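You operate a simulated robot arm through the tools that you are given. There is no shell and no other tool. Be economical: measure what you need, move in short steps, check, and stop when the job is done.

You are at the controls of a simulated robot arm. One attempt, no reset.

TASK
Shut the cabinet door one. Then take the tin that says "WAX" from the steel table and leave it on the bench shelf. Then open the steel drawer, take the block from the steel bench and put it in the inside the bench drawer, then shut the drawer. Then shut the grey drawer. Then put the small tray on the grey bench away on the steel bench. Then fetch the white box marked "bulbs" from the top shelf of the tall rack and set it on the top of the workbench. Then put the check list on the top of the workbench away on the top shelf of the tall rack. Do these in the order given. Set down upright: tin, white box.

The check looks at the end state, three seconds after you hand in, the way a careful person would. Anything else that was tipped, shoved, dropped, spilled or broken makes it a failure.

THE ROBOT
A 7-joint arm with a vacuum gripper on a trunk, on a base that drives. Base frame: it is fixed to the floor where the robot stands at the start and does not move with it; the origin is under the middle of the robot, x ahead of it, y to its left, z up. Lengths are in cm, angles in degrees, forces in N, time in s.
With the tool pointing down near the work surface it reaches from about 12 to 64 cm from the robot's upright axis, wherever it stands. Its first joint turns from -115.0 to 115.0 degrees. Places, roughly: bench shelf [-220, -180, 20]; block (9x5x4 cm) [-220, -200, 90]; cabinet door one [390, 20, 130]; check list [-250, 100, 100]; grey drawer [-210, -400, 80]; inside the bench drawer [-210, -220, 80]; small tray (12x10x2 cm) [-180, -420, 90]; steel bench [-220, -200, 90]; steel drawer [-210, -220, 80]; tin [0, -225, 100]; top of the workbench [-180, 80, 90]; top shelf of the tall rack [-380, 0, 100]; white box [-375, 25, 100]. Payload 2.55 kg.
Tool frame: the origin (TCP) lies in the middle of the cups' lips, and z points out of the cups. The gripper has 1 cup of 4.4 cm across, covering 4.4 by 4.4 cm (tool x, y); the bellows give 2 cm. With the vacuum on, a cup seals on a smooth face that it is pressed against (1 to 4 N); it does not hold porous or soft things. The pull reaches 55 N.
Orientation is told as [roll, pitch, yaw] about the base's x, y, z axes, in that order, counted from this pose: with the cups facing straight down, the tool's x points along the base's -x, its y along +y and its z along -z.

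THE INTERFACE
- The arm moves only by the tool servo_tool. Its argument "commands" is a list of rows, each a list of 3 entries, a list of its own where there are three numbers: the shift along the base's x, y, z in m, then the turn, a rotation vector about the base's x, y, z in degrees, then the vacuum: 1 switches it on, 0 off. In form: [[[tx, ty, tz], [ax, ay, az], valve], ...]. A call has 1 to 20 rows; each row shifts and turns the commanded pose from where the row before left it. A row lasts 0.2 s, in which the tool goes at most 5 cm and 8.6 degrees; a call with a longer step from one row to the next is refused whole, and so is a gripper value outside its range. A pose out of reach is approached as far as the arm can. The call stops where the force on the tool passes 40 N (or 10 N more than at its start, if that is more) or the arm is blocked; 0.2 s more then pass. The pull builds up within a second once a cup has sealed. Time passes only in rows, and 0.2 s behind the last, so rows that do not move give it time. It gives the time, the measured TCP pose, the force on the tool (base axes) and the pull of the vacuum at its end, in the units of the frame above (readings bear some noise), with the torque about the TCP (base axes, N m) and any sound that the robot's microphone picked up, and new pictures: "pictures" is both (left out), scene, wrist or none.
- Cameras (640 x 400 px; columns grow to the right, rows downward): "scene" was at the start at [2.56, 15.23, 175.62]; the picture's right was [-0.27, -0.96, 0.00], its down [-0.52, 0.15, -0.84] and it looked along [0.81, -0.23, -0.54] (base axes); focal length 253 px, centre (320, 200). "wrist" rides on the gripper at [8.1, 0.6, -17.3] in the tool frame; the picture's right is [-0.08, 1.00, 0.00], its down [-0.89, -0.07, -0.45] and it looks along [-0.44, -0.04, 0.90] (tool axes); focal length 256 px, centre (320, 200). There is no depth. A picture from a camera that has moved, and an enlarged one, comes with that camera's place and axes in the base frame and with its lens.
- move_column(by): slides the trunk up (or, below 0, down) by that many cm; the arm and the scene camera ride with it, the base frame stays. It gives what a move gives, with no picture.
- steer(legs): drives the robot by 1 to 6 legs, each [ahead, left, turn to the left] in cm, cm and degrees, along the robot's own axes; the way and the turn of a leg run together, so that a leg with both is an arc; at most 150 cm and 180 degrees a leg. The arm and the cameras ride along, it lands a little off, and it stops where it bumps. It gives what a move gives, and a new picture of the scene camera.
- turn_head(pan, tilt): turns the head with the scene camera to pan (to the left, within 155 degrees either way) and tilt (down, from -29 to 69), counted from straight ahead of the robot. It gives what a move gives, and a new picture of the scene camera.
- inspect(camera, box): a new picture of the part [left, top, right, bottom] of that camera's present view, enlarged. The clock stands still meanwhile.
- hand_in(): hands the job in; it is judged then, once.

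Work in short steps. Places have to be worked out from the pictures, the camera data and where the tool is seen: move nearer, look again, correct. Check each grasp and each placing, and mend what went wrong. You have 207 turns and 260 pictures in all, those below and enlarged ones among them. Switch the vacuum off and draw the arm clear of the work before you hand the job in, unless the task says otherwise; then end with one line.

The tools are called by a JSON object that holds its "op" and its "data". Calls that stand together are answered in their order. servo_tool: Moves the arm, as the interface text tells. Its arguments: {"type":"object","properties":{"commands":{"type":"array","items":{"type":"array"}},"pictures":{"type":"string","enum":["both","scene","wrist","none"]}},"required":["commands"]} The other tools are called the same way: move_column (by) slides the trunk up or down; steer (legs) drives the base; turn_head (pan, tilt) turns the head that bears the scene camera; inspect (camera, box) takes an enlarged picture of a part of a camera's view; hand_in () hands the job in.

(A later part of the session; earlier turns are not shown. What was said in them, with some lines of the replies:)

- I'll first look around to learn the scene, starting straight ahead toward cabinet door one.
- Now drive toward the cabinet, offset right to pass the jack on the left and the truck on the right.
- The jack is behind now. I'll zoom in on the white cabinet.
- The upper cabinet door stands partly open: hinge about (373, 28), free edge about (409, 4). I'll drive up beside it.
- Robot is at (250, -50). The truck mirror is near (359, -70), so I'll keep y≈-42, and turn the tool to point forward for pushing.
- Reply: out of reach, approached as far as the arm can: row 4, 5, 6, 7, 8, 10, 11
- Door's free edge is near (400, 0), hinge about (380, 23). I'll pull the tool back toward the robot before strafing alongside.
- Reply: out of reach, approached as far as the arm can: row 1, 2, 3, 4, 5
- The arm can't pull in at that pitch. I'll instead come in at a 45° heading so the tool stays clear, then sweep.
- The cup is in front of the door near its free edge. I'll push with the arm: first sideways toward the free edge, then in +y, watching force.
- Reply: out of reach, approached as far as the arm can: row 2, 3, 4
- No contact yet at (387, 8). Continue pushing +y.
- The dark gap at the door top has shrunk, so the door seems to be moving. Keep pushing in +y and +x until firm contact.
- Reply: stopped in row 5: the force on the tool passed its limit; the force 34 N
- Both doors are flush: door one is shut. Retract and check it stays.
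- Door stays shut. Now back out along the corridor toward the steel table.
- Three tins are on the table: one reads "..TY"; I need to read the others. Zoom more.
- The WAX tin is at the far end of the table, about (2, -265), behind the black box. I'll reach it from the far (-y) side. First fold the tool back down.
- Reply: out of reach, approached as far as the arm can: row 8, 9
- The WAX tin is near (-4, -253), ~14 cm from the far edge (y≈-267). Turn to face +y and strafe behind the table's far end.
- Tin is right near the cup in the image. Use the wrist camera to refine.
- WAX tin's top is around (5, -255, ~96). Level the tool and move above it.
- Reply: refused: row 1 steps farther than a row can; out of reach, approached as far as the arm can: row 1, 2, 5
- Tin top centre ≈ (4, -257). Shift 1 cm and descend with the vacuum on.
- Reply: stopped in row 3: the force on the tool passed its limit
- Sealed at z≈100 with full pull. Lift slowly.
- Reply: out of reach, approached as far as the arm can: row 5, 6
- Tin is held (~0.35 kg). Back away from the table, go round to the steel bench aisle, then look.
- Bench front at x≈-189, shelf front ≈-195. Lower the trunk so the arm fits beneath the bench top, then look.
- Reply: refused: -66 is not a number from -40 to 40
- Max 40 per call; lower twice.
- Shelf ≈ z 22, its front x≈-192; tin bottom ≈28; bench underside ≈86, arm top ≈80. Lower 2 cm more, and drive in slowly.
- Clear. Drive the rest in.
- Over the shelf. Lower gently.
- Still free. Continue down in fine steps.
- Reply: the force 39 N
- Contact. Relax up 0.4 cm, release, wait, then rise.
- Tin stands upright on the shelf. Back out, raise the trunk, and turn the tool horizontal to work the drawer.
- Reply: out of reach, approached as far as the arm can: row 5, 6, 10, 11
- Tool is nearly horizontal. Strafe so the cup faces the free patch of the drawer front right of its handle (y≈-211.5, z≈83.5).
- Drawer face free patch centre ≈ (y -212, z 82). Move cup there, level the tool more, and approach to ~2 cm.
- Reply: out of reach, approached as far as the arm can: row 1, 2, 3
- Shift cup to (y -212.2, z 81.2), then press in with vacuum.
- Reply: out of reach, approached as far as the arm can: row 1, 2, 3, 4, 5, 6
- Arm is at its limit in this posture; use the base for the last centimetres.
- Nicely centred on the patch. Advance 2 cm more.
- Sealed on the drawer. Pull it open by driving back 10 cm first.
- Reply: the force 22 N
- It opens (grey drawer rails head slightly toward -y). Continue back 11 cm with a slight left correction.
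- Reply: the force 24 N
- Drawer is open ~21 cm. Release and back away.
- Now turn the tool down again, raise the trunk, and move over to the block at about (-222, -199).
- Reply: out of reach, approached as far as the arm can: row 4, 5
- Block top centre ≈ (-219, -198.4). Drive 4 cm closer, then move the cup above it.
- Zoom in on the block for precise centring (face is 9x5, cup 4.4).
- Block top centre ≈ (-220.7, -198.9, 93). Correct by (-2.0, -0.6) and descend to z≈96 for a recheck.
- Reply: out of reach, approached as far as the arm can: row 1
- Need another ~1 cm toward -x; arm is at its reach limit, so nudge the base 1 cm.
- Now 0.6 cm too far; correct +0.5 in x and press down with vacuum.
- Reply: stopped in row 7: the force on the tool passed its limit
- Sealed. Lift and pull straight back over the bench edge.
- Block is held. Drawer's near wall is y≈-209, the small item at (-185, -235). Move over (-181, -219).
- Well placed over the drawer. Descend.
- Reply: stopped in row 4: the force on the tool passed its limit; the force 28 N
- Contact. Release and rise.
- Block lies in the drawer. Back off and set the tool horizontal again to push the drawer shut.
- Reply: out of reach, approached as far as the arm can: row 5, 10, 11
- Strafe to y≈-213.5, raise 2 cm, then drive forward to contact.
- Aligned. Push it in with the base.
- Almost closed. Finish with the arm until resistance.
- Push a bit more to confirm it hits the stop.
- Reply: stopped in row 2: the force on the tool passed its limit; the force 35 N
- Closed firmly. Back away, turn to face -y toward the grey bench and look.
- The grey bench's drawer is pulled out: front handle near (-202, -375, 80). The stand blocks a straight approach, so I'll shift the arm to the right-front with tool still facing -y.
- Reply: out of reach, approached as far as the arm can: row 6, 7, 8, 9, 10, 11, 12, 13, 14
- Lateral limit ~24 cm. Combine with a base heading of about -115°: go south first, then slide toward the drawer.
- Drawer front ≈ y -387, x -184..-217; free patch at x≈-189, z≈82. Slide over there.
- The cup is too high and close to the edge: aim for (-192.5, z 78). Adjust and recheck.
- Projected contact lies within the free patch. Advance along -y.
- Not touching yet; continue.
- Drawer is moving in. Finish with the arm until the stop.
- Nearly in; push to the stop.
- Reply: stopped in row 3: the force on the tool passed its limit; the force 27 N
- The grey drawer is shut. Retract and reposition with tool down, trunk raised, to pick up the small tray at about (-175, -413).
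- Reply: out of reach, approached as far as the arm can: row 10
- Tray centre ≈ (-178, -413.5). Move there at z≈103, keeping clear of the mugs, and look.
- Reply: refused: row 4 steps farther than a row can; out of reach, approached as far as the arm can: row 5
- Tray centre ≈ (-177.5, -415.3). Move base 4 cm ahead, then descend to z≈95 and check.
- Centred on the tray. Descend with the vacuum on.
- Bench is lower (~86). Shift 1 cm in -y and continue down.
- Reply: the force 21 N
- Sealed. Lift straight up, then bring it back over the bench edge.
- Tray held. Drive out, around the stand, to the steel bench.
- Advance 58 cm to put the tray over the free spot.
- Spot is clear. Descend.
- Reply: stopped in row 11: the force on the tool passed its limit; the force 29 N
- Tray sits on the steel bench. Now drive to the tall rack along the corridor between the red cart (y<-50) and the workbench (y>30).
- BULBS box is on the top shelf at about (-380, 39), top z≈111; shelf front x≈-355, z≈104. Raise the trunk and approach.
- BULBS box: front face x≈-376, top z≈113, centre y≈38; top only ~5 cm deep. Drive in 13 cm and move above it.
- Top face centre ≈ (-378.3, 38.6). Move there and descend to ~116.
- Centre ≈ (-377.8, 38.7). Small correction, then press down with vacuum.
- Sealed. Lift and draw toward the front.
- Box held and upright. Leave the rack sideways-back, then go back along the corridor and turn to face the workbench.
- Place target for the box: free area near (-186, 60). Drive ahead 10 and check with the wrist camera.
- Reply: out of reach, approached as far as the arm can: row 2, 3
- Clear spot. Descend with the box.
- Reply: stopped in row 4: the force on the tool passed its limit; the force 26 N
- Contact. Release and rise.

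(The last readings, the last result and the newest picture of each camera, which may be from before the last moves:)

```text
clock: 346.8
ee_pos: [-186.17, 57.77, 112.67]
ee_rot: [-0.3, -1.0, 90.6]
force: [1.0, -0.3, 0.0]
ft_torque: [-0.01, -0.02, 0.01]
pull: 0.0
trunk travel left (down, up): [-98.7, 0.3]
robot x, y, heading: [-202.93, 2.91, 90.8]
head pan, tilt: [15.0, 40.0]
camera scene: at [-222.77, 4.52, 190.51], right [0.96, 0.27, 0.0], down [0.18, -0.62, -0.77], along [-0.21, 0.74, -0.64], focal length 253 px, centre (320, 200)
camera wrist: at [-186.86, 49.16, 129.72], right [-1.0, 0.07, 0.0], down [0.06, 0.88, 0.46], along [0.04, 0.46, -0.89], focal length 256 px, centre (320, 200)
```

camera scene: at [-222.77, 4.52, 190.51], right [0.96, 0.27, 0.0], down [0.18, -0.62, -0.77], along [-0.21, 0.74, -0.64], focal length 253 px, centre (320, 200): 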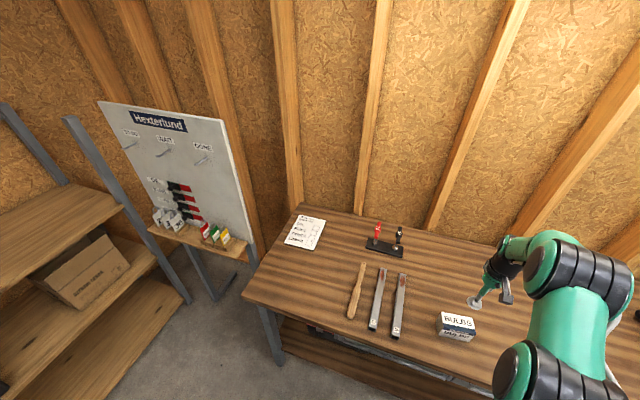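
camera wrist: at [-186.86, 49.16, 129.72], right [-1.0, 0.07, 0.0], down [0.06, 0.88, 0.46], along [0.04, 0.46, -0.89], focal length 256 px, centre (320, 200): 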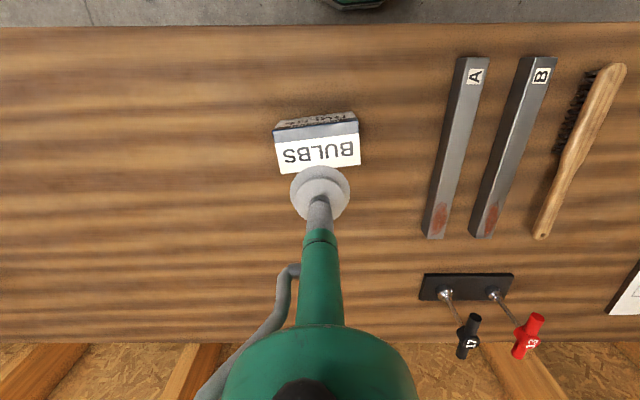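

Box stands upright on the workbench. Next the check list, centred about (-257, 95), spanning y 84–106. Strafe left to be in front of it.

{"op": "steer", "data": {"legs": [[0, 52, 0]]}}

{"op": "turn_head", "data": {"pan": 10, "tilt": 50}}

```text
clock: 349.8
ee_pos: [-238.64, 57.0, 112.47]
ee_rot: [-0.2, -1.1, 90.6]
force: [0.5, -0.2, 0.3]
ft_torque: [0.01, 0.0, 0.02]
pull: 0.1
trunk travel left (down, up): [-98.7, 0.3]
robot x, y, heading: [-255.34, 1.85, 91.1]
head pan, tilt: [15.0, 40.0]
camera scene: at [-275.15, 3.78, 190.52], right [0.96, 0.28, 0.0], down [0.18, -0.62, -0.77], along [-0.21, 0.74, -0.64], focal length 253 px, centre (320, 200)
```

scene: 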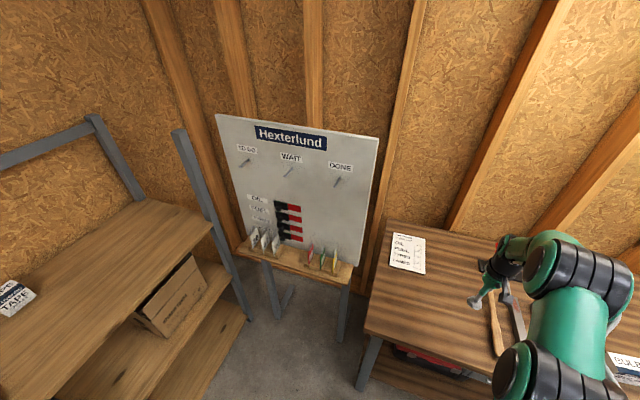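

```text
clock: 350.6
ee_pos: [-238.72, 57.1, 112.57]
ee_rot: [-0.3, -1.1, 90.6]
force: [0.0, 0.5, -0.3]
ft_torque: [-0.02, 0.01, 0.01]
pull: 0.0
trunk travel left (down, up): [-98.7, 0.3]
robot x, y, heading: [-255.37, 2.16, 90.9]
head pan, tilt: [10.0, 50.0]
camera scene: at [-274.31, 3.16, 189.11], right [0.98, 0.19, 0.0], down [0.15, -0.75, -0.64], along [-0.12, 0.63, -0.77], focal length 253 px, centre (320, 200)
```

scene: 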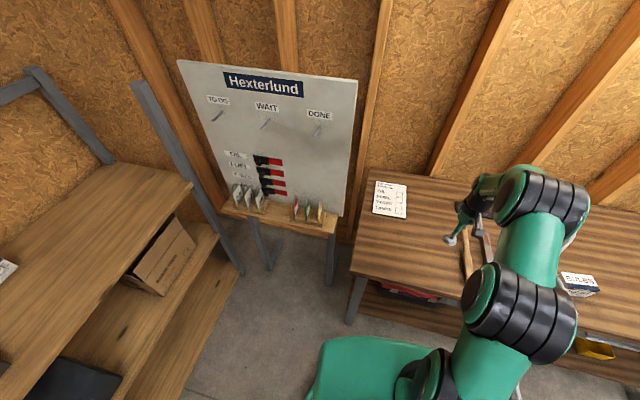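

The stand's board is left of the bench (right edge x≈-277, y≈85). I'll stand at the corner, about (-291, 40), with the arm angled right. Swing the arm first, then drive.

{"op": "servo_tool", "data": {"commands": [[[0.035, -0.02, 0], [0, 0, 0], 0], [[0.035, -0.02, 0], [0, 0, 0], 0], [[0.035, -0.02, 0], [0, 0, 0], 0], [[0.035, -0.02, 0], [0, 0, 0], 0], [[0.035, -0.02, 0], [0, 0, 0], 0], [[0, 0, 0], [0, 0, 0], 0]], "pictures": "none"}}

{"op": "steer", "data": {"legs": [[0, 36, 0], [24, 0, 0]]}}

{"op": "servo_tool", "data": {"commands": [[[0, 0, 0], [0, 0, 0], 0]], "pictures": "wrist"}}

```text
clock: 352.0
ee_pos: [-221.28, 47.03, 112.55]
ee_rot: [-0.4, -1.1, 90.7]
force: [-0.2, 0.1, 0.0]
ft_torque: [0.01, -0.05, -0.01]
pull: 0.0
trunk travel left (down, up): [-98.7, 0.3]
robot x, y, heading: [-255.64, 1.52, 91.1]
head pan, tilt: [10.0, 50.0]
```

```text
clock: 355.6
ee_pos: [-257.06, 70.24, 112.42]
ee_rot: [-0.3, -1.1, 90.3]
force: [-1.2, -0.2, -0.6]
ft_torque: [0.05, 0.02, -0.02]
pull: 0.0
trunk travel left (down, up): [-98.7, 0.3]
robot x, y, heading: [-291.7, 25.11, 90.9]
head pan, tilt: [10.0, 50.0]
camera scene: at [-310.33, 26.63, 189.11], right [0.98, 0.19, 0.0], down [0.14, -0.75, -0.64], along [-0.12, 0.63, -0.77], focal length 253 px, centre (320, 200)
```

scene: 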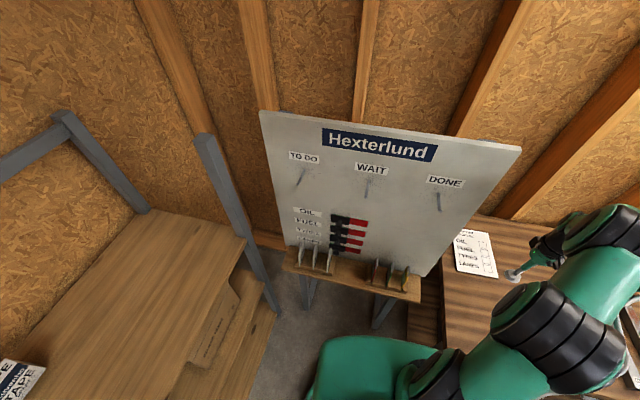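

```text
clock: 356.0
ee_pos: [-257.05, 70.07, 112.71]
ee_rot: [-0.3, -1.1, 90.3]
force: [-0.4, 1.1, -0.4]
ft_torque: [0.01, 0.03, 0.01]
pull: 0.2
trunk travel left (down, up): [-98.7, 0.3]
robot x, y, heading: [-291.44, 25.32, 90.9]
head pan, tilt: [10.0, 50.0]
camera wrist: at [-257.7, 61.62, 129.69], right [-1.0, 0.07, 0.0], down [0.06, 0.88, 0.46], along [0.04, 0.46, -0.89], focal length 256 px, centre (320, 200)
```

wrist: 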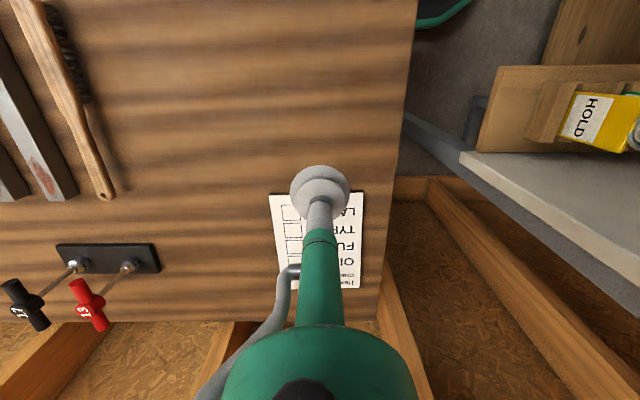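

The stand's shelf (z≈98) corner is near (-279, 63) – too close for a corner approach. I'll instead come straight from the front at x≈-257 and grip near the list's front edge (y≈85).

{"op": "steer", "data": {"legs": [[-22, 0, 0], [0, -35, 0]]}}

{"op": "servo_tool", "data": {"commands": [[[-0.04, 0.01, 0], [0, 0, 0], 0], [[-0.04, 0.01, 0], [0, 0, 0], 0], [[-0.04, 0.01, 0], [0, 0, 0], 0], [[-0.04, 0.01, 0], [0, 0, 0], 0], [[-0.04, 0.0, 0], [0, 0, 0], 0], [[-0.04, 0.0, 0], [0, 0, 0], 0], [[-0.04, 0.0, 0], [0, 0, 0], 0], [[-0.04, 0.0, 0], [0, 0, 0], 0], [[-0.03, 0, 0], [0, 0, 0], 0], [[0, 0, 0], [0, 0, 0], 0]], "pictures": "none"}}

{"op": "steer", "data": {"legs": [[18, 0, 0]]}}

{"op": "move_column", "data": {"by": -12}}

{"op": "servo_tool", "data": {"commands": [[[0, 0, 0], [0, 0, 0], 0]], "pictures": "wrist"}}

```text
clock: 359.6
ee_pos: [-221.97, 48.69, 112.51]
ee_rot: [-0.3, -1.1, 90.5]
force: [-0.6, 0.6, 0.0]
ft_torque: [0.03, 0.02, 0.01]
pull: 0.0
trunk travel left (down, up): [-98.7, 0.3]
robot x, y, heading: [-256.47, 3.72, 90.7]
head pan, tilt: [10.0, 50.0]
camera scene: at [-275.16, 5.04, 189.11], right [0.98, 0.19, 0.0], down [0.14, -0.75, -0.64], along [-0.12, 0.63, -0.77], focal length 253 px, centre (320, 200)
```

scene: 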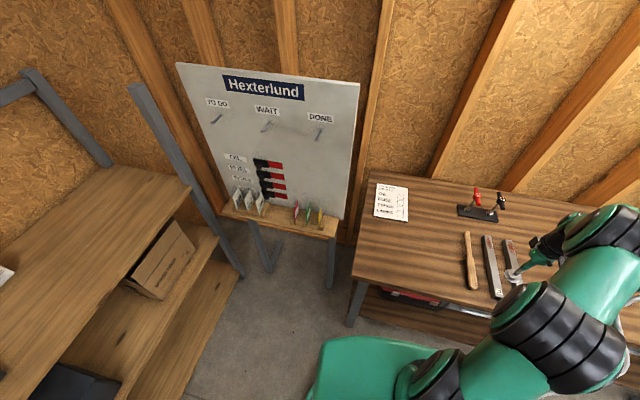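

```text
clock: 361.8
ee_pos: [-256.91, 52.8, 112.67]
ee_rot: [-0.3, -1.0, 90.3]
force: [-0.2, 0.1, -0.1]
ft_torque: [-0.01, 0.02, 0.04]
pull: 0.0
trunk travel left (down, up): [-98.7, 0.3]
robot x, y, heading: [-256.03, 3.63, 90.9]
head pan, tilt: [10.0, 50.0]
```

```text
clock: 363.3
ee_pos: [-257.12, 70.46, 112.73]
ee_rot: [-0.2, -1.1, 90.4]
force: [0.0, 0.3, 0.1]
ft_torque: [-0.04, -0.03, -0.03]
pull: 0.0
trunk travel left (down, up): [-98.7, 0.3]
robot x, y, heading: [-256.39, 21.73, 90.9]
head pan, tilt: [10.0, 50.0]
camera scene: at [-275.43, 22.78, 189.11], right [0.98, 0.19, 0.0], down [0.14, -0.75, -0.64], along [-0.12, 0.63, -0.77], focal length 253 px, centre (320, 200)
```

scene: 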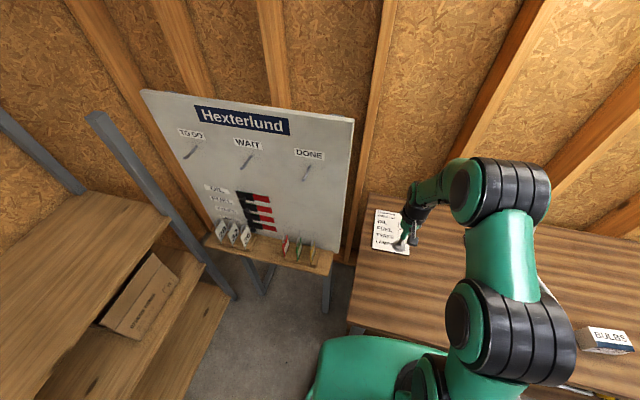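

```text
clock: 364.8
ee_pos: [-257.26, 70.4, 100.62]
ee_rot: [-0.3, -1.1, 90.5]
force: [0.3, 0.6, 0.0]
ft_torque: [-0.01, -0.02, 0.0]
pull: 0.1
trunk travel left (down, up): [-86.7, 12.3]
robot x, y, heading: [-256.26, 21.55, 90.9]
head pan, tilt: [10.0, 50.0]
```

```text
clock: 365.2
ee_pos: [-257.25, 70.55, 100.66]
ee_rot: [-0.2, -1.1, 90.5]
force: [0.8, -0.6, 0.5]
ft_torque: [-0.02, -0.02, -0.03]
pull: 0.0
trunk travel left (down, up): [-86.7, 12.3]
robot x, y, heading: [-256.32, 21.72, 90.7]
head pan, tilt: [10.0, 50.0]
camera wrist: at [-257.81, 61.95, 117.71], right [-1.0, 0.07, 0.0], down [0.06, 0.88, 0.46], along [0.04, 0.46, -0.89], focal length 256 px, centre (320, 200)
```

wrist: 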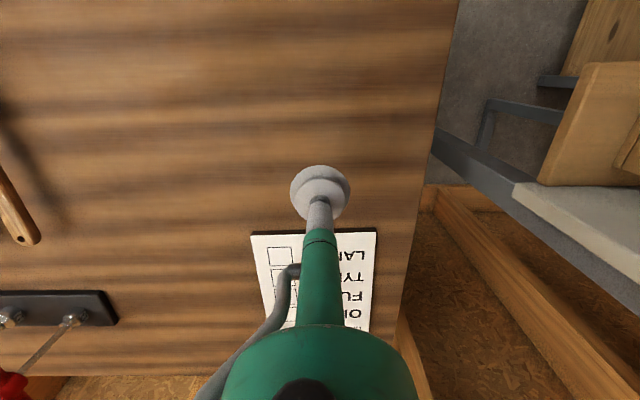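

List's near edge at y≈82, centre x≈-255.4. Reach forward to y≈86 at z≈93.

{"op": "servo_tool", "data": {"commands": [[[0.008, 0.03, -0.01], [0, 0, 0], 0], [[0.008, 0.03, -0.01], [0, 0, 0], 0], [[0, 0.03, -0.02], [0, 0, 0], 0], [[0, 0.03, -0.02], [0, 0, 0], 0], [[0, 0.03, -0.015], [0, 0, 0], 0], [[0, 0.02, 0], [0, 0, 0], 0], [[0, 0, 0], [0, 0, 0], 0]], "pictures": "wrist"}}

```text
clock: 366.8
ee_pos: [-255.66, 87.43, 93.03]
ee_rot: [-0.3, -1.1, 90.6]
force: [-0.1, 0.2, 0.7]
ft_torque: [0.0, 0.01, 0.0]
pull: 0.0
trunk travel left (down, up): [-86.7, 12.3]
robot x, y, heading: [-256.37, 21.56, 90.9]
head pan, tilt: [10.0, 50.0]
camera wrist: at [-256.18, 78.98, 110.19], right [-1.0, 0.07, 0.0], down [0.06, 0.88, 0.46], along [0.04, 0.46, -0.89], focal length 256 px, centre (320, 200)
```

wrist: 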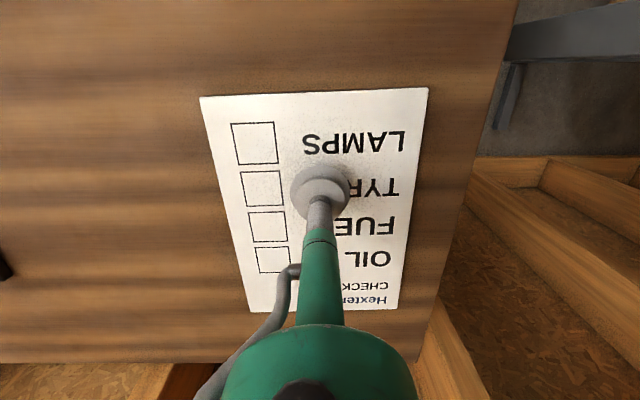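

Good reach. List centre is (-255, 93). Try to extend further toward it.

{"op": "servo_tool", "data": {"commands": [[[0.003, 0.02, -0.005], [0, 0, 0], 0], [[0.002, 0.02, -0.005], [0, 0, 0], 0], [[0, 0.01, 0], [0, 0, 0], 0], [[0, 0, 0], [0, 0, 0], 0]], "pictures": "none"}}

```text
clock: 367.8
ee_pos: [-255.36, 87.98, 92.35]
ee_rot: [-0.3, -1.0, 90.5]
force: [-1.1, -0.5, -0.3]
ft_torque: [-0.02, 0.0, 0.0]
pull: 0.1
out of reach, approached as far as the arm can: row 1, 2, 3
trunk travel left (down, up): [-86.7, 12.3]
robot x, y, heading: [-256.69, 21.48, 91.1]
head pan, tilt: [10.0, 50.0]
```

Reach limit y≈88: 5 cm off the centre is fine. Press down with vacuum.

{"op": "servo_tool", "data": {"commands": [[[0, -0.002, -0.01], [0, 0, 0], 1], [[0, 0, -0.01], [0, 0, 0], 1], [[0, 0, -0.007], [0, 0, 0], 1], [[0, 0, -0.007], [0, 0, 0], 1], [[0, 0, -0.006], [0, 0, 0], 1], [[0, 0, -0.006], [0, 0, 0], 1], [[0, 0, 0], [0, 0, 0], 1]], "pictures": "wrist"}}

```text
clock: 368.6
ee_pos: [-255.36, 88.35, 91.11]
ee_rot: [-0.3, -2.2, 90.5]
force: [0.2, -8.2, 17.2]
ft_torque: [-0.41, 0.11, 0.08]
pull: 54.7
trunk travel left (down, up): [-86.7, 12.3]
robot x, y, heading: [-256.35, 21.46, 90.6]
head pan, tilt: [10.0, 50.0]
stopped in row 4: the force on the tool passed its limit (the readings are from after the stop); the commanded pose is now the measured one
camera wrist: at [-255.97, 79.57, 108.01], right [-1.0, 0.07, 0.0], down [0.06, 0.88, 0.48], along [0.04, 0.48, -0.88], focal length 256 px, centre (320, 200)
```

wrist: 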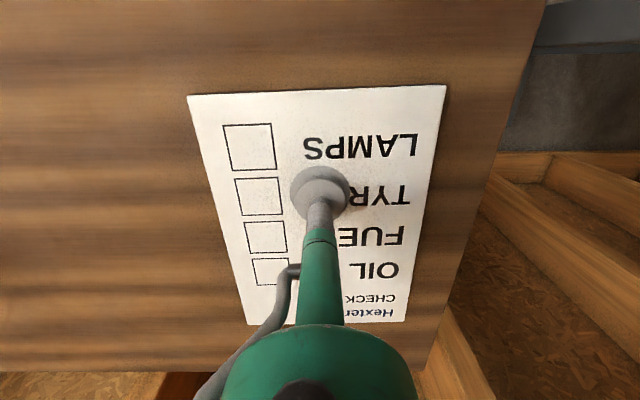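

Sealed. Lift while drawing back.

{"op": "servo_tool", "data": {"commands": [[[0, -0.005, 0.01], [0, 1, 0], 1], [[0, -0.01, 0.02], [0, 0, 0], 1], [[0, -0.01, 0.02], [0, 0, 0], 1], [[0, -0.03, 0.02], [0, 0, 0], 1], [[0, -0.03, 0.02], [0, 0, 0], 1], [[0, -0.04, 0.02], [0, 0, 0], 1], [[0, -0.04, 0.02], [0, 0, 0], 1], [[0, -0.04, 0.02], [0, 0, 0], 1], [[0, -0.03, 0.02], [0, 0, 0], 1], [[0, 0, 0], [0, 0, 0], 1]], "pictures": "both"}}

```text
clock: 370.8
ee_pos: [-255.43, 64.81, 107.66]
ee_rot: [0.6, -1.7, 90.4]
force: [0.8, -0.5, -3.5]
ft_torque: [-0.25, 0.01, 0.01]
pull: 54.7
trunk travel left (down, up): [-86.7, 12.3]
robot x, y, heading: [-256.34, 21.44, 90.8]
head pan, tilt: [10.0, 50.0]
camera scene: at [-275.42, 22.95, 177.1], right [0.98, 0.19, 0.0], down [0.14, -0.75, -0.64], along [-0.12, 0.63, -0.77], focal length 253 px, centre (320, 200)
camera wrist: at [-255.67, 56.07, 124.6], right [-1.0, 0.07, 0.01], down [0.07, 0.88, 0.47], along [0.02, 0.47, -0.88], focal length 256 px, centre (320, 200)
```

scene: 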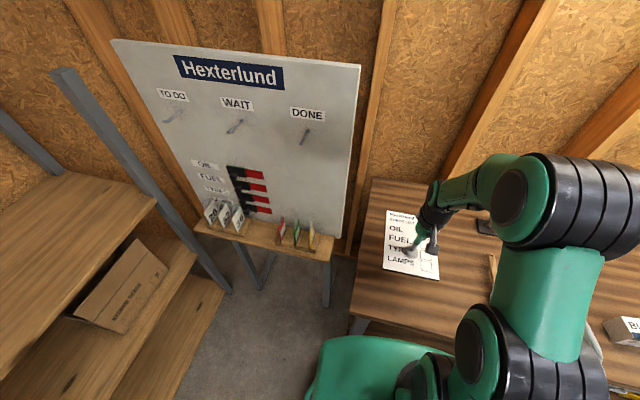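
wrist: 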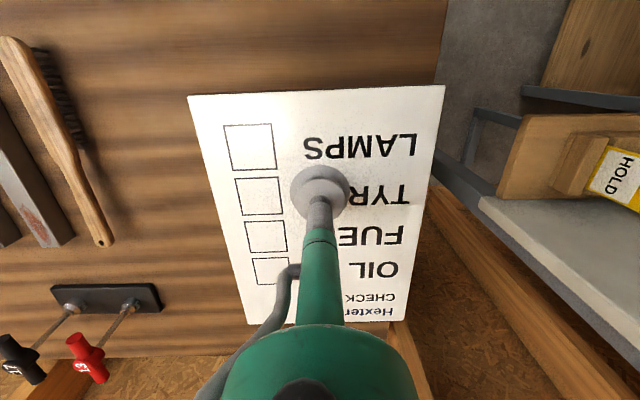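

List held. Raise the trunk, back off and turn toward the rack.

{"op": "move_column", "data": {"by": 12}}

{"op": "steer", "data": {"legs": [[-27, 0, 0], [0, 0, 89], [48, 0, 0], [0, -32, 0]]}}

{"op": "servo_tool", "data": {"commands": [[[0, 0, 0], [0, 0, 0], 1]], "pictures": "wrist"}}

```text
clock: 372.3
ee_pos: [-255.39, 64.71, 119.62]
ee_rot: [0.7, -1.8, 90.4]
force: [-0.2, 0.0, -4.0]
ft_torque: [-0.14, -0.02, -0.06]
pull: 55.4
trunk travel left (down, up): [-98.7, 0.3]
robot x, y, heading: [-256.43, 21.85, 90.9]
head pan, tilt: [10.0, 50.0]
```

```text
clock: 382.2
ee_pos: [-347.24, 28.14, 119.65]
ee_rot: [0.8, -1.9, 179.6]
force: [0.0, 0.2, -4.0]
ft_torque: [-0.04, -0.19, 0.0]
pull: 54.5
trunk travel left (down, up): [-98.7, 0.3]
robot x, y, heading: [-303.95, 26.72, 179.9]
head pan, tilt: [10.0, 50.0]
camera scene: at [-305.66, 7.33, 189.1], right [-0.17, 0.98, 0.0], down [0.75, 0.13, -0.64], along [-0.63, -0.11, -0.77], focal length 253 px, centre (320, 200)
```

scene: 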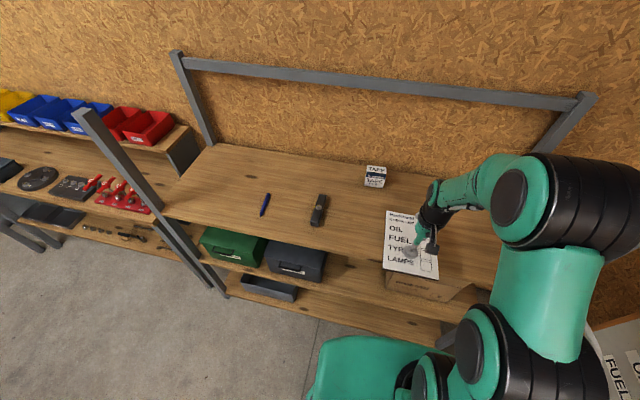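

```text
clock: 382.6
ee_pos: [-347.22, 27.9, 119.66]
ee_rot: [0.6, -1.7, 179.7]
force: [0.8, -0.1, -3.4]
ft_torque: [0.03, -0.15, 0.02]
pull: 55.3
trunk travel left (down, up): [-98.7, 0.3]
robot x, y, heading: [-304.38, 26.25, 180.1]
head pan, tilt: [10.0, 50.0]
camera wrist: at [-338.56, 27.3, 136.61], right [-0.09, -1.0, 0.01], down [-0.88, 0.08, 0.47], along [-0.47, 0.03, -0.88], focal length 256 px, centre (320, 200)
```

wrist: 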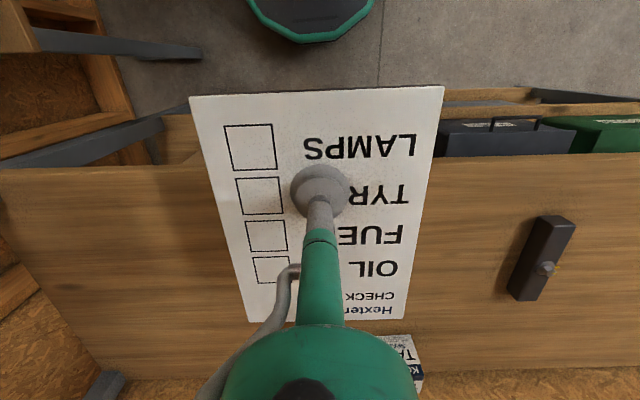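

Tape box is at about (-385, 16). Target for the list: TCP (-371, 42). Drive ahead 10 and shift the arm.

{"op": "steer", "data": {"legs": [[11, 0, 0]]}}

{"op": "servo_tool", "data": {"commands": [[[0, 0.04, 0], [0, 1.5, 0], 1], [[0, 0.04, 0], [0, 0, 0], 1], [[-0.02, 0.035, 0], [0, 0, 0], 1], [[-0.03, 0.025, 0], [0, 0, 0], 1], [[-0.04, 0, 0], [0, 0, 0], 1], [[-0.04, 0, 0], [0, 0, 0], 1], [[0, 0, 0], [0, 0, 0], 1]], "pictures": "both"}}

```text
clock: 383.8
ee_pos: [-358.09, 28.01, 119.64]
ee_rot: [0.6, -1.9, 179.6]
force: [-0.3, 1.5, -3.7]
ft_torque: [-0.02, -0.18, 0.0]
pull: 55.0
trunk travel left (down, up): [-98.7, 0.3]
robot x, y, heading: [-315.01, 25.95, -180.0]
head pan, tilt: [10.0, 50.0]
camera scene: at [-316.48, 7.35, 189.11], right [-0.17, 0.98, 0.0], down [0.75, 0.13, -0.64], along [-0.63, -0.11, -0.77], focal length 253 px, centre (320, 200)
```

scene: 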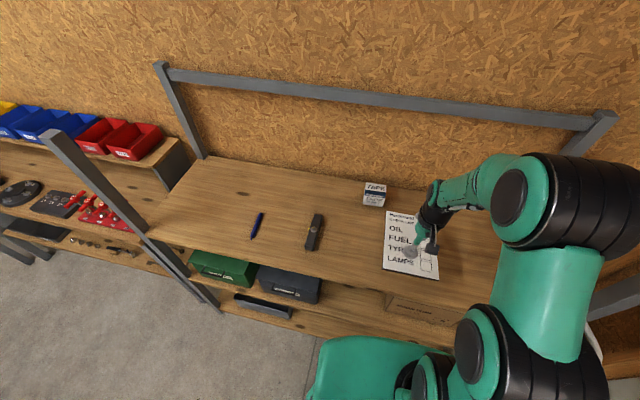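

```text
clock: 385.4
ee_pos: [-370.9, 42.08, 119.62]
ee_rot: [0.7, -3.3, 179.7]
force: [-0.3, -0.3, -3.8]
ft_torque: [-0.01, -0.16, 0.01]
pull: 55.4
trunk travel left (down, up): [-98.7, 0.3]
robot x, y, heading: [-314.8, 26.32, -180.2]
head pan, tilt: [10.0, 50.0]
camera scene: at [-316.36, 7.36, 189.11], right [-0.17, 0.98, 0.0], down [0.75, 0.13, -0.64], along [-0.63, -0.11, -0.77], focal length 253 px, centre (320, 200)
camera wrist: at [-361.92, 41.38, 136.45], right [-0.09, -1.0, 0.02], down [-0.86, 0.08, 0.5], along [-0.49, 0.03, -0.87], focal length 256 px, centre (320, 200)
```

scene: 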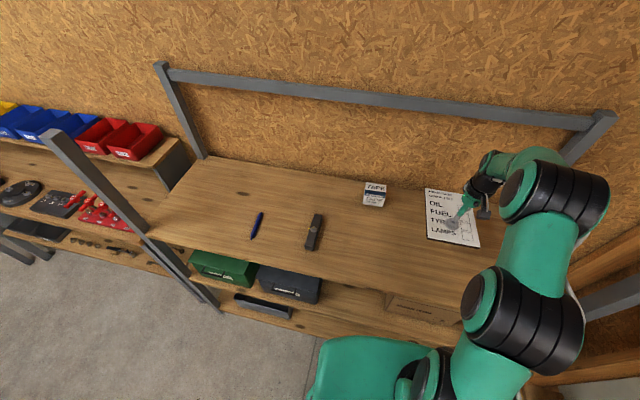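
wrist: 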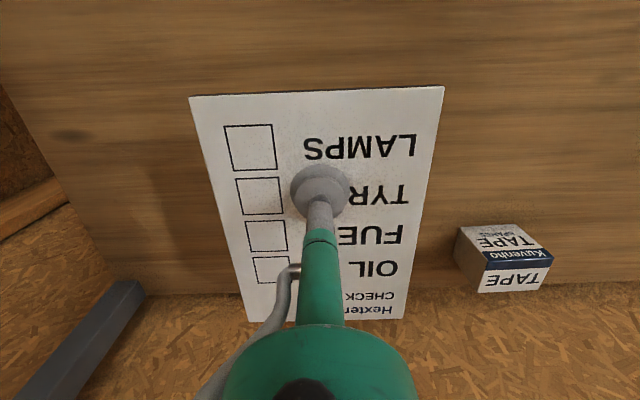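

Level the tool (3.3°) and descend.

{"op": "servo_tool", "data": {"commands": [[[0, 0, -0.02], [0, -3.3, 0], 1], [[0, 0, -0.02], [0, 0, 0], 1], [[0, 0, -0.02], [0, 0, 0], 1], [[0, 0, -0.02], [0, 0, 0], 1], [[0, 0, -0.01], [0, 0, 0], 1], [[0, 0, 0], [0, 0, 0], 1]], "pictures": "scene"}}

```text
clock: 386.8
ee_pos: [-371.18, 42.01, 110.56]
ee_rot: [0.8, -0.1, 179.6]
force: [-0.9, -0.1, -4.6]
ft_torque: [-0.01, -0.2, -0.01]
pull: 54.3
trunk travel left (down, up): [-98.7, 0.3]
robot x, y, heading: [-314.95, 26.46, -179.7]
head pan, tilt: [10.0, 50.0]
camera scene: at [-316.58, 7.37, 189.11], right [-0.17, 0.98, 0.0], down [0.75, 0.13, -0.64], along [-0.63, -0.11, -0.77], focal length 253 px, centre (320, 200)
```

scene: 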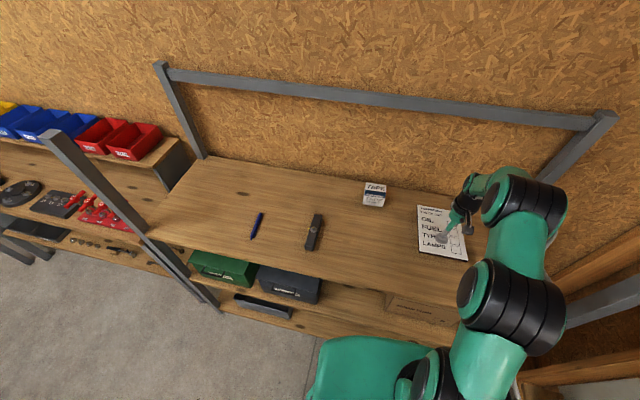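

{"op": "servo_tool", "data": {"commands": [[[0, 0, -0.01], [0, 0, 0], 1], [[0, 0, -0.01], [0, 0, 0], 1], [[0, 0, -0.005], [0, 0, 0], 1], [[0, 0, -0.005], [0, 0, 0], 1], [[0, 0, -0.005], [0, 0, 0], 1], [[0, 0, -0.005], [0, 0, 0], 1], [[0, 0, -0.005], [0, 0, 0], 1]], "pictures": "none"}}

```text
clock: 388.4
ee_pos: [-371.01, 42.04, 106.21]
ee_rot: [0.6, -0.3, 179.7]
force: [1.1, -0.4, 3.2]
ft_torque: [0.43, 0.43, -0.01]
pull: 54.7
trunk travel left (down, up): [-98.7, 0.3]
robot x, y, heading: [-314.94, 26.47, -179.9]
head pan, tilt: [10.0, 50.0]
```

First contact. Lower a touch more.

{"op": "servo_tool", "data": {"commands": [[[0, 0, -0.004], [0, 0, 0], 1], [[0, 0, -0.004], [0, 0, 0], 1], [[0, 0, 0], [0, 0, 0], 1]], "pictures": "wrist"}}

```text
clock: 389.2
ee_pos: [-371.16, 41.99, 105.91]
ee_rot: [0.5, -0.8, 179.6]
force: [4.0, -1.2, 34.7]
ft_torque: [0.35, 0.03, 0.06]
pull: 55.2
trunk travel left (down, up): [-98.7, 0.3]
robot x, y, heading: [-314.87, 26.42, -180.0]
head pan, tilt: [10.0, 50.0]
camera wrist: at [-362.8, 41.29, 123.11], right [-0.09, -1.0, 0.01], down [-0.89, 0.08, 0.46], along [-0.45, 0.03, -0.89], focal length 256 px, centre (320, 200)
```

wrist: 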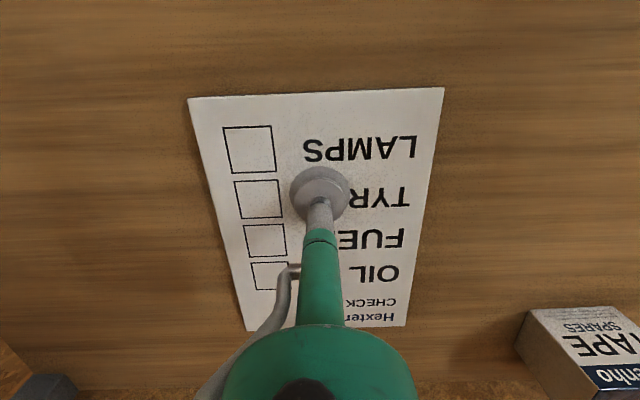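

Flat on the shelf. Release and rise.

{"op": "servo_tool", "data": {"commands": [[[0, 0, 0.003], [0, 0, 0], 1], [[0, 0, 0], [0, 0, 0], 0], [[0, 0, 0], [0, 0, 0], 0], [[0, 0, 0], [0, 0, 0], 0], [[0, 0, 0], [0, 0, 0], 0], [[0, 0, 0.01], [0, 0, 0], 0], [[0, 0, 0.03], [0, 0, 0], 0], [[0, 0, 0.04], [0, 0, 0], 0], [[0, 0, 0.03], [0, 0, 0], 0]], "pictures": "wrist"}}

{"op": "steer", "data": {"legs": [[-15, 25, 0], [-40, 8, 0]]}}

```text
clock: 391.2
ee_pos: [-371.11, 42.07, 116.68]
ee_rot: [0.7, 0.1, 179.6]
force: [0.4, -0.6, 0.6]
ft_torque: [0.01, 0.0, -0.01]
pull: 0.1
trunk travel left (down, up): [-98.7, 0.3]
robot x, y, heading: [-315.17, 26.24, -179.9]
head pan, tilt: [10.0, 50.0]
camera wrist: at [-362.93, 41.36, 133.95], right [-0.09, -1.0, 0.01], down [-0.89, 0.08, 0.44], along [-0.44, 0.03, -0.9], focal length 256 px, centre (320, 200)
```

wrist: 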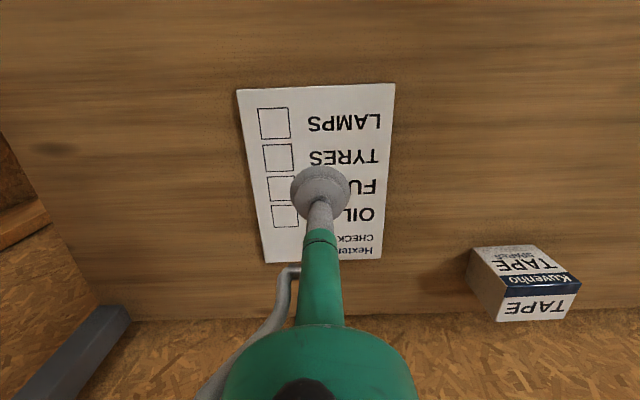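

```text
clock: 395.4
ee_pos: [-315.79, 8.97, 116.62]
ee_rot: [0.7, 0.0, 179.5]
force: [0.2, 0.1, 0.5]
ft_torque: [0.02, 0.0, 0.0]
pull: 0.0
trunk travel left (down, up): [-98.7, 0.3]
robot x, y, heading: [-259.19, -6.41, 180.0]
head pan, tilt: [10.0, 50.0]
camera scene: at [-261.22, -25.66, 189.11], right [-0.17, 0.98, 0.0], down [0.75, 0.13, -0.64], along [-0.63, -0.11, -0.77], focal length 253 px, centre (320, 200)
```

scene: 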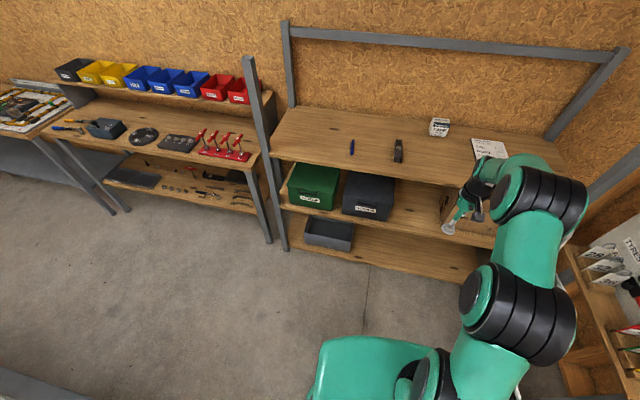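

List lies on the rack's top shelf. A last check of the workbench and steel bench.

{"op": "turn_head", "data": {"pan": -110, "tilt": 40}}

{"op": "turn_head", "data": {"pan": 125, "tilt": 35}}

```text
clock: 397.4
ee_pos: [-315.69, 8.98, 116.73]
ee_rot: [0.8, 0.0, 179.5]
force: [-1.3, 1.2, 0.7]
ft_torque: [0.04, -0.01, -0.01]
pull: 0.1
trunk travel left (down, up): [-98.7, 0.3]
robot x, y, heading: [-259.64, -6.58, 180.1]
head pan, tilt: [-110.0, 40.0]
camera scene: at [-250.71, -16.34, 190.52], right [0.94, -0.34, 0.0], down [-0.22, -0.6, -0.77], along [0.26, 0.72, -0.64], focal length 253 px, centre (320, 200)
```

scene: 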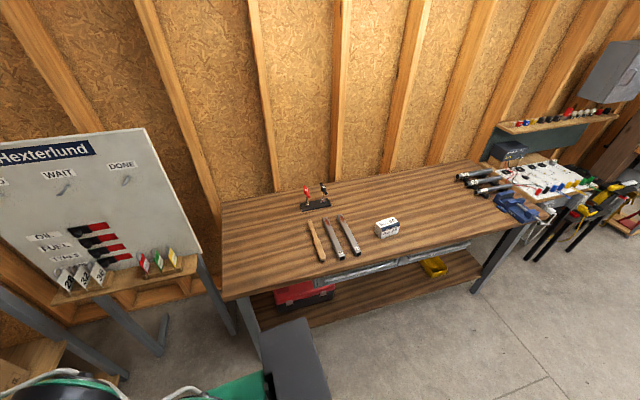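

```text
clock: 400.7
ee_pos: [-315.67, 9.13, 116.59]
ee_rot: [0.7, 0.1, 179.4]
force: [0.1, -0.3, -0.3]
ft_torque: [0.04, -0.02, 0.0]
pull: 0.0
trunk travel left (down, up): [-98.7, 0.3]
robot x, y, heading: [-259.15, -6.47, 180.1]
head pan, tilt: [125.0, 35.0]
camera scene: at [-248.57, -31.55, 191.28], right [-0.82, -0.57, 0.0], down [-0.33, 0.47, -0.82], along [0.47, -0.67, -0.57], focal length 253 px, centre (320, 200)
```

scene: 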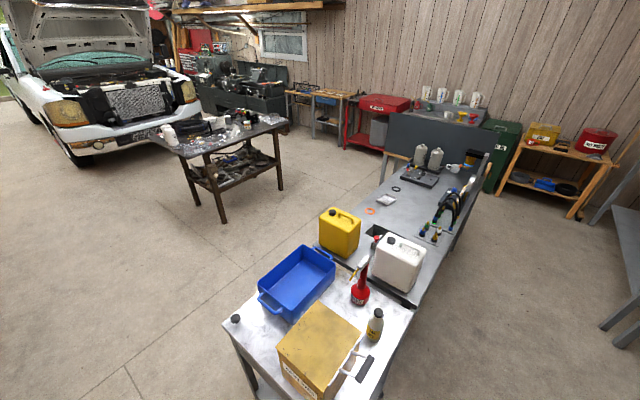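

Everything I can see from here is in place: the box is upright on the workbench, the tray is on the steel bench, the list is on the rack, and the arm is clear with the vacuum off. Handing in.

{"op": "hand_in", "data": {}}

```text
The job is handed in.
```

All seven steps were done in the order given and the job is handed in. I saw each item in place as I finished it, but from the last position I could not re-check the cabinet door, the two drawers or the WAX tin.
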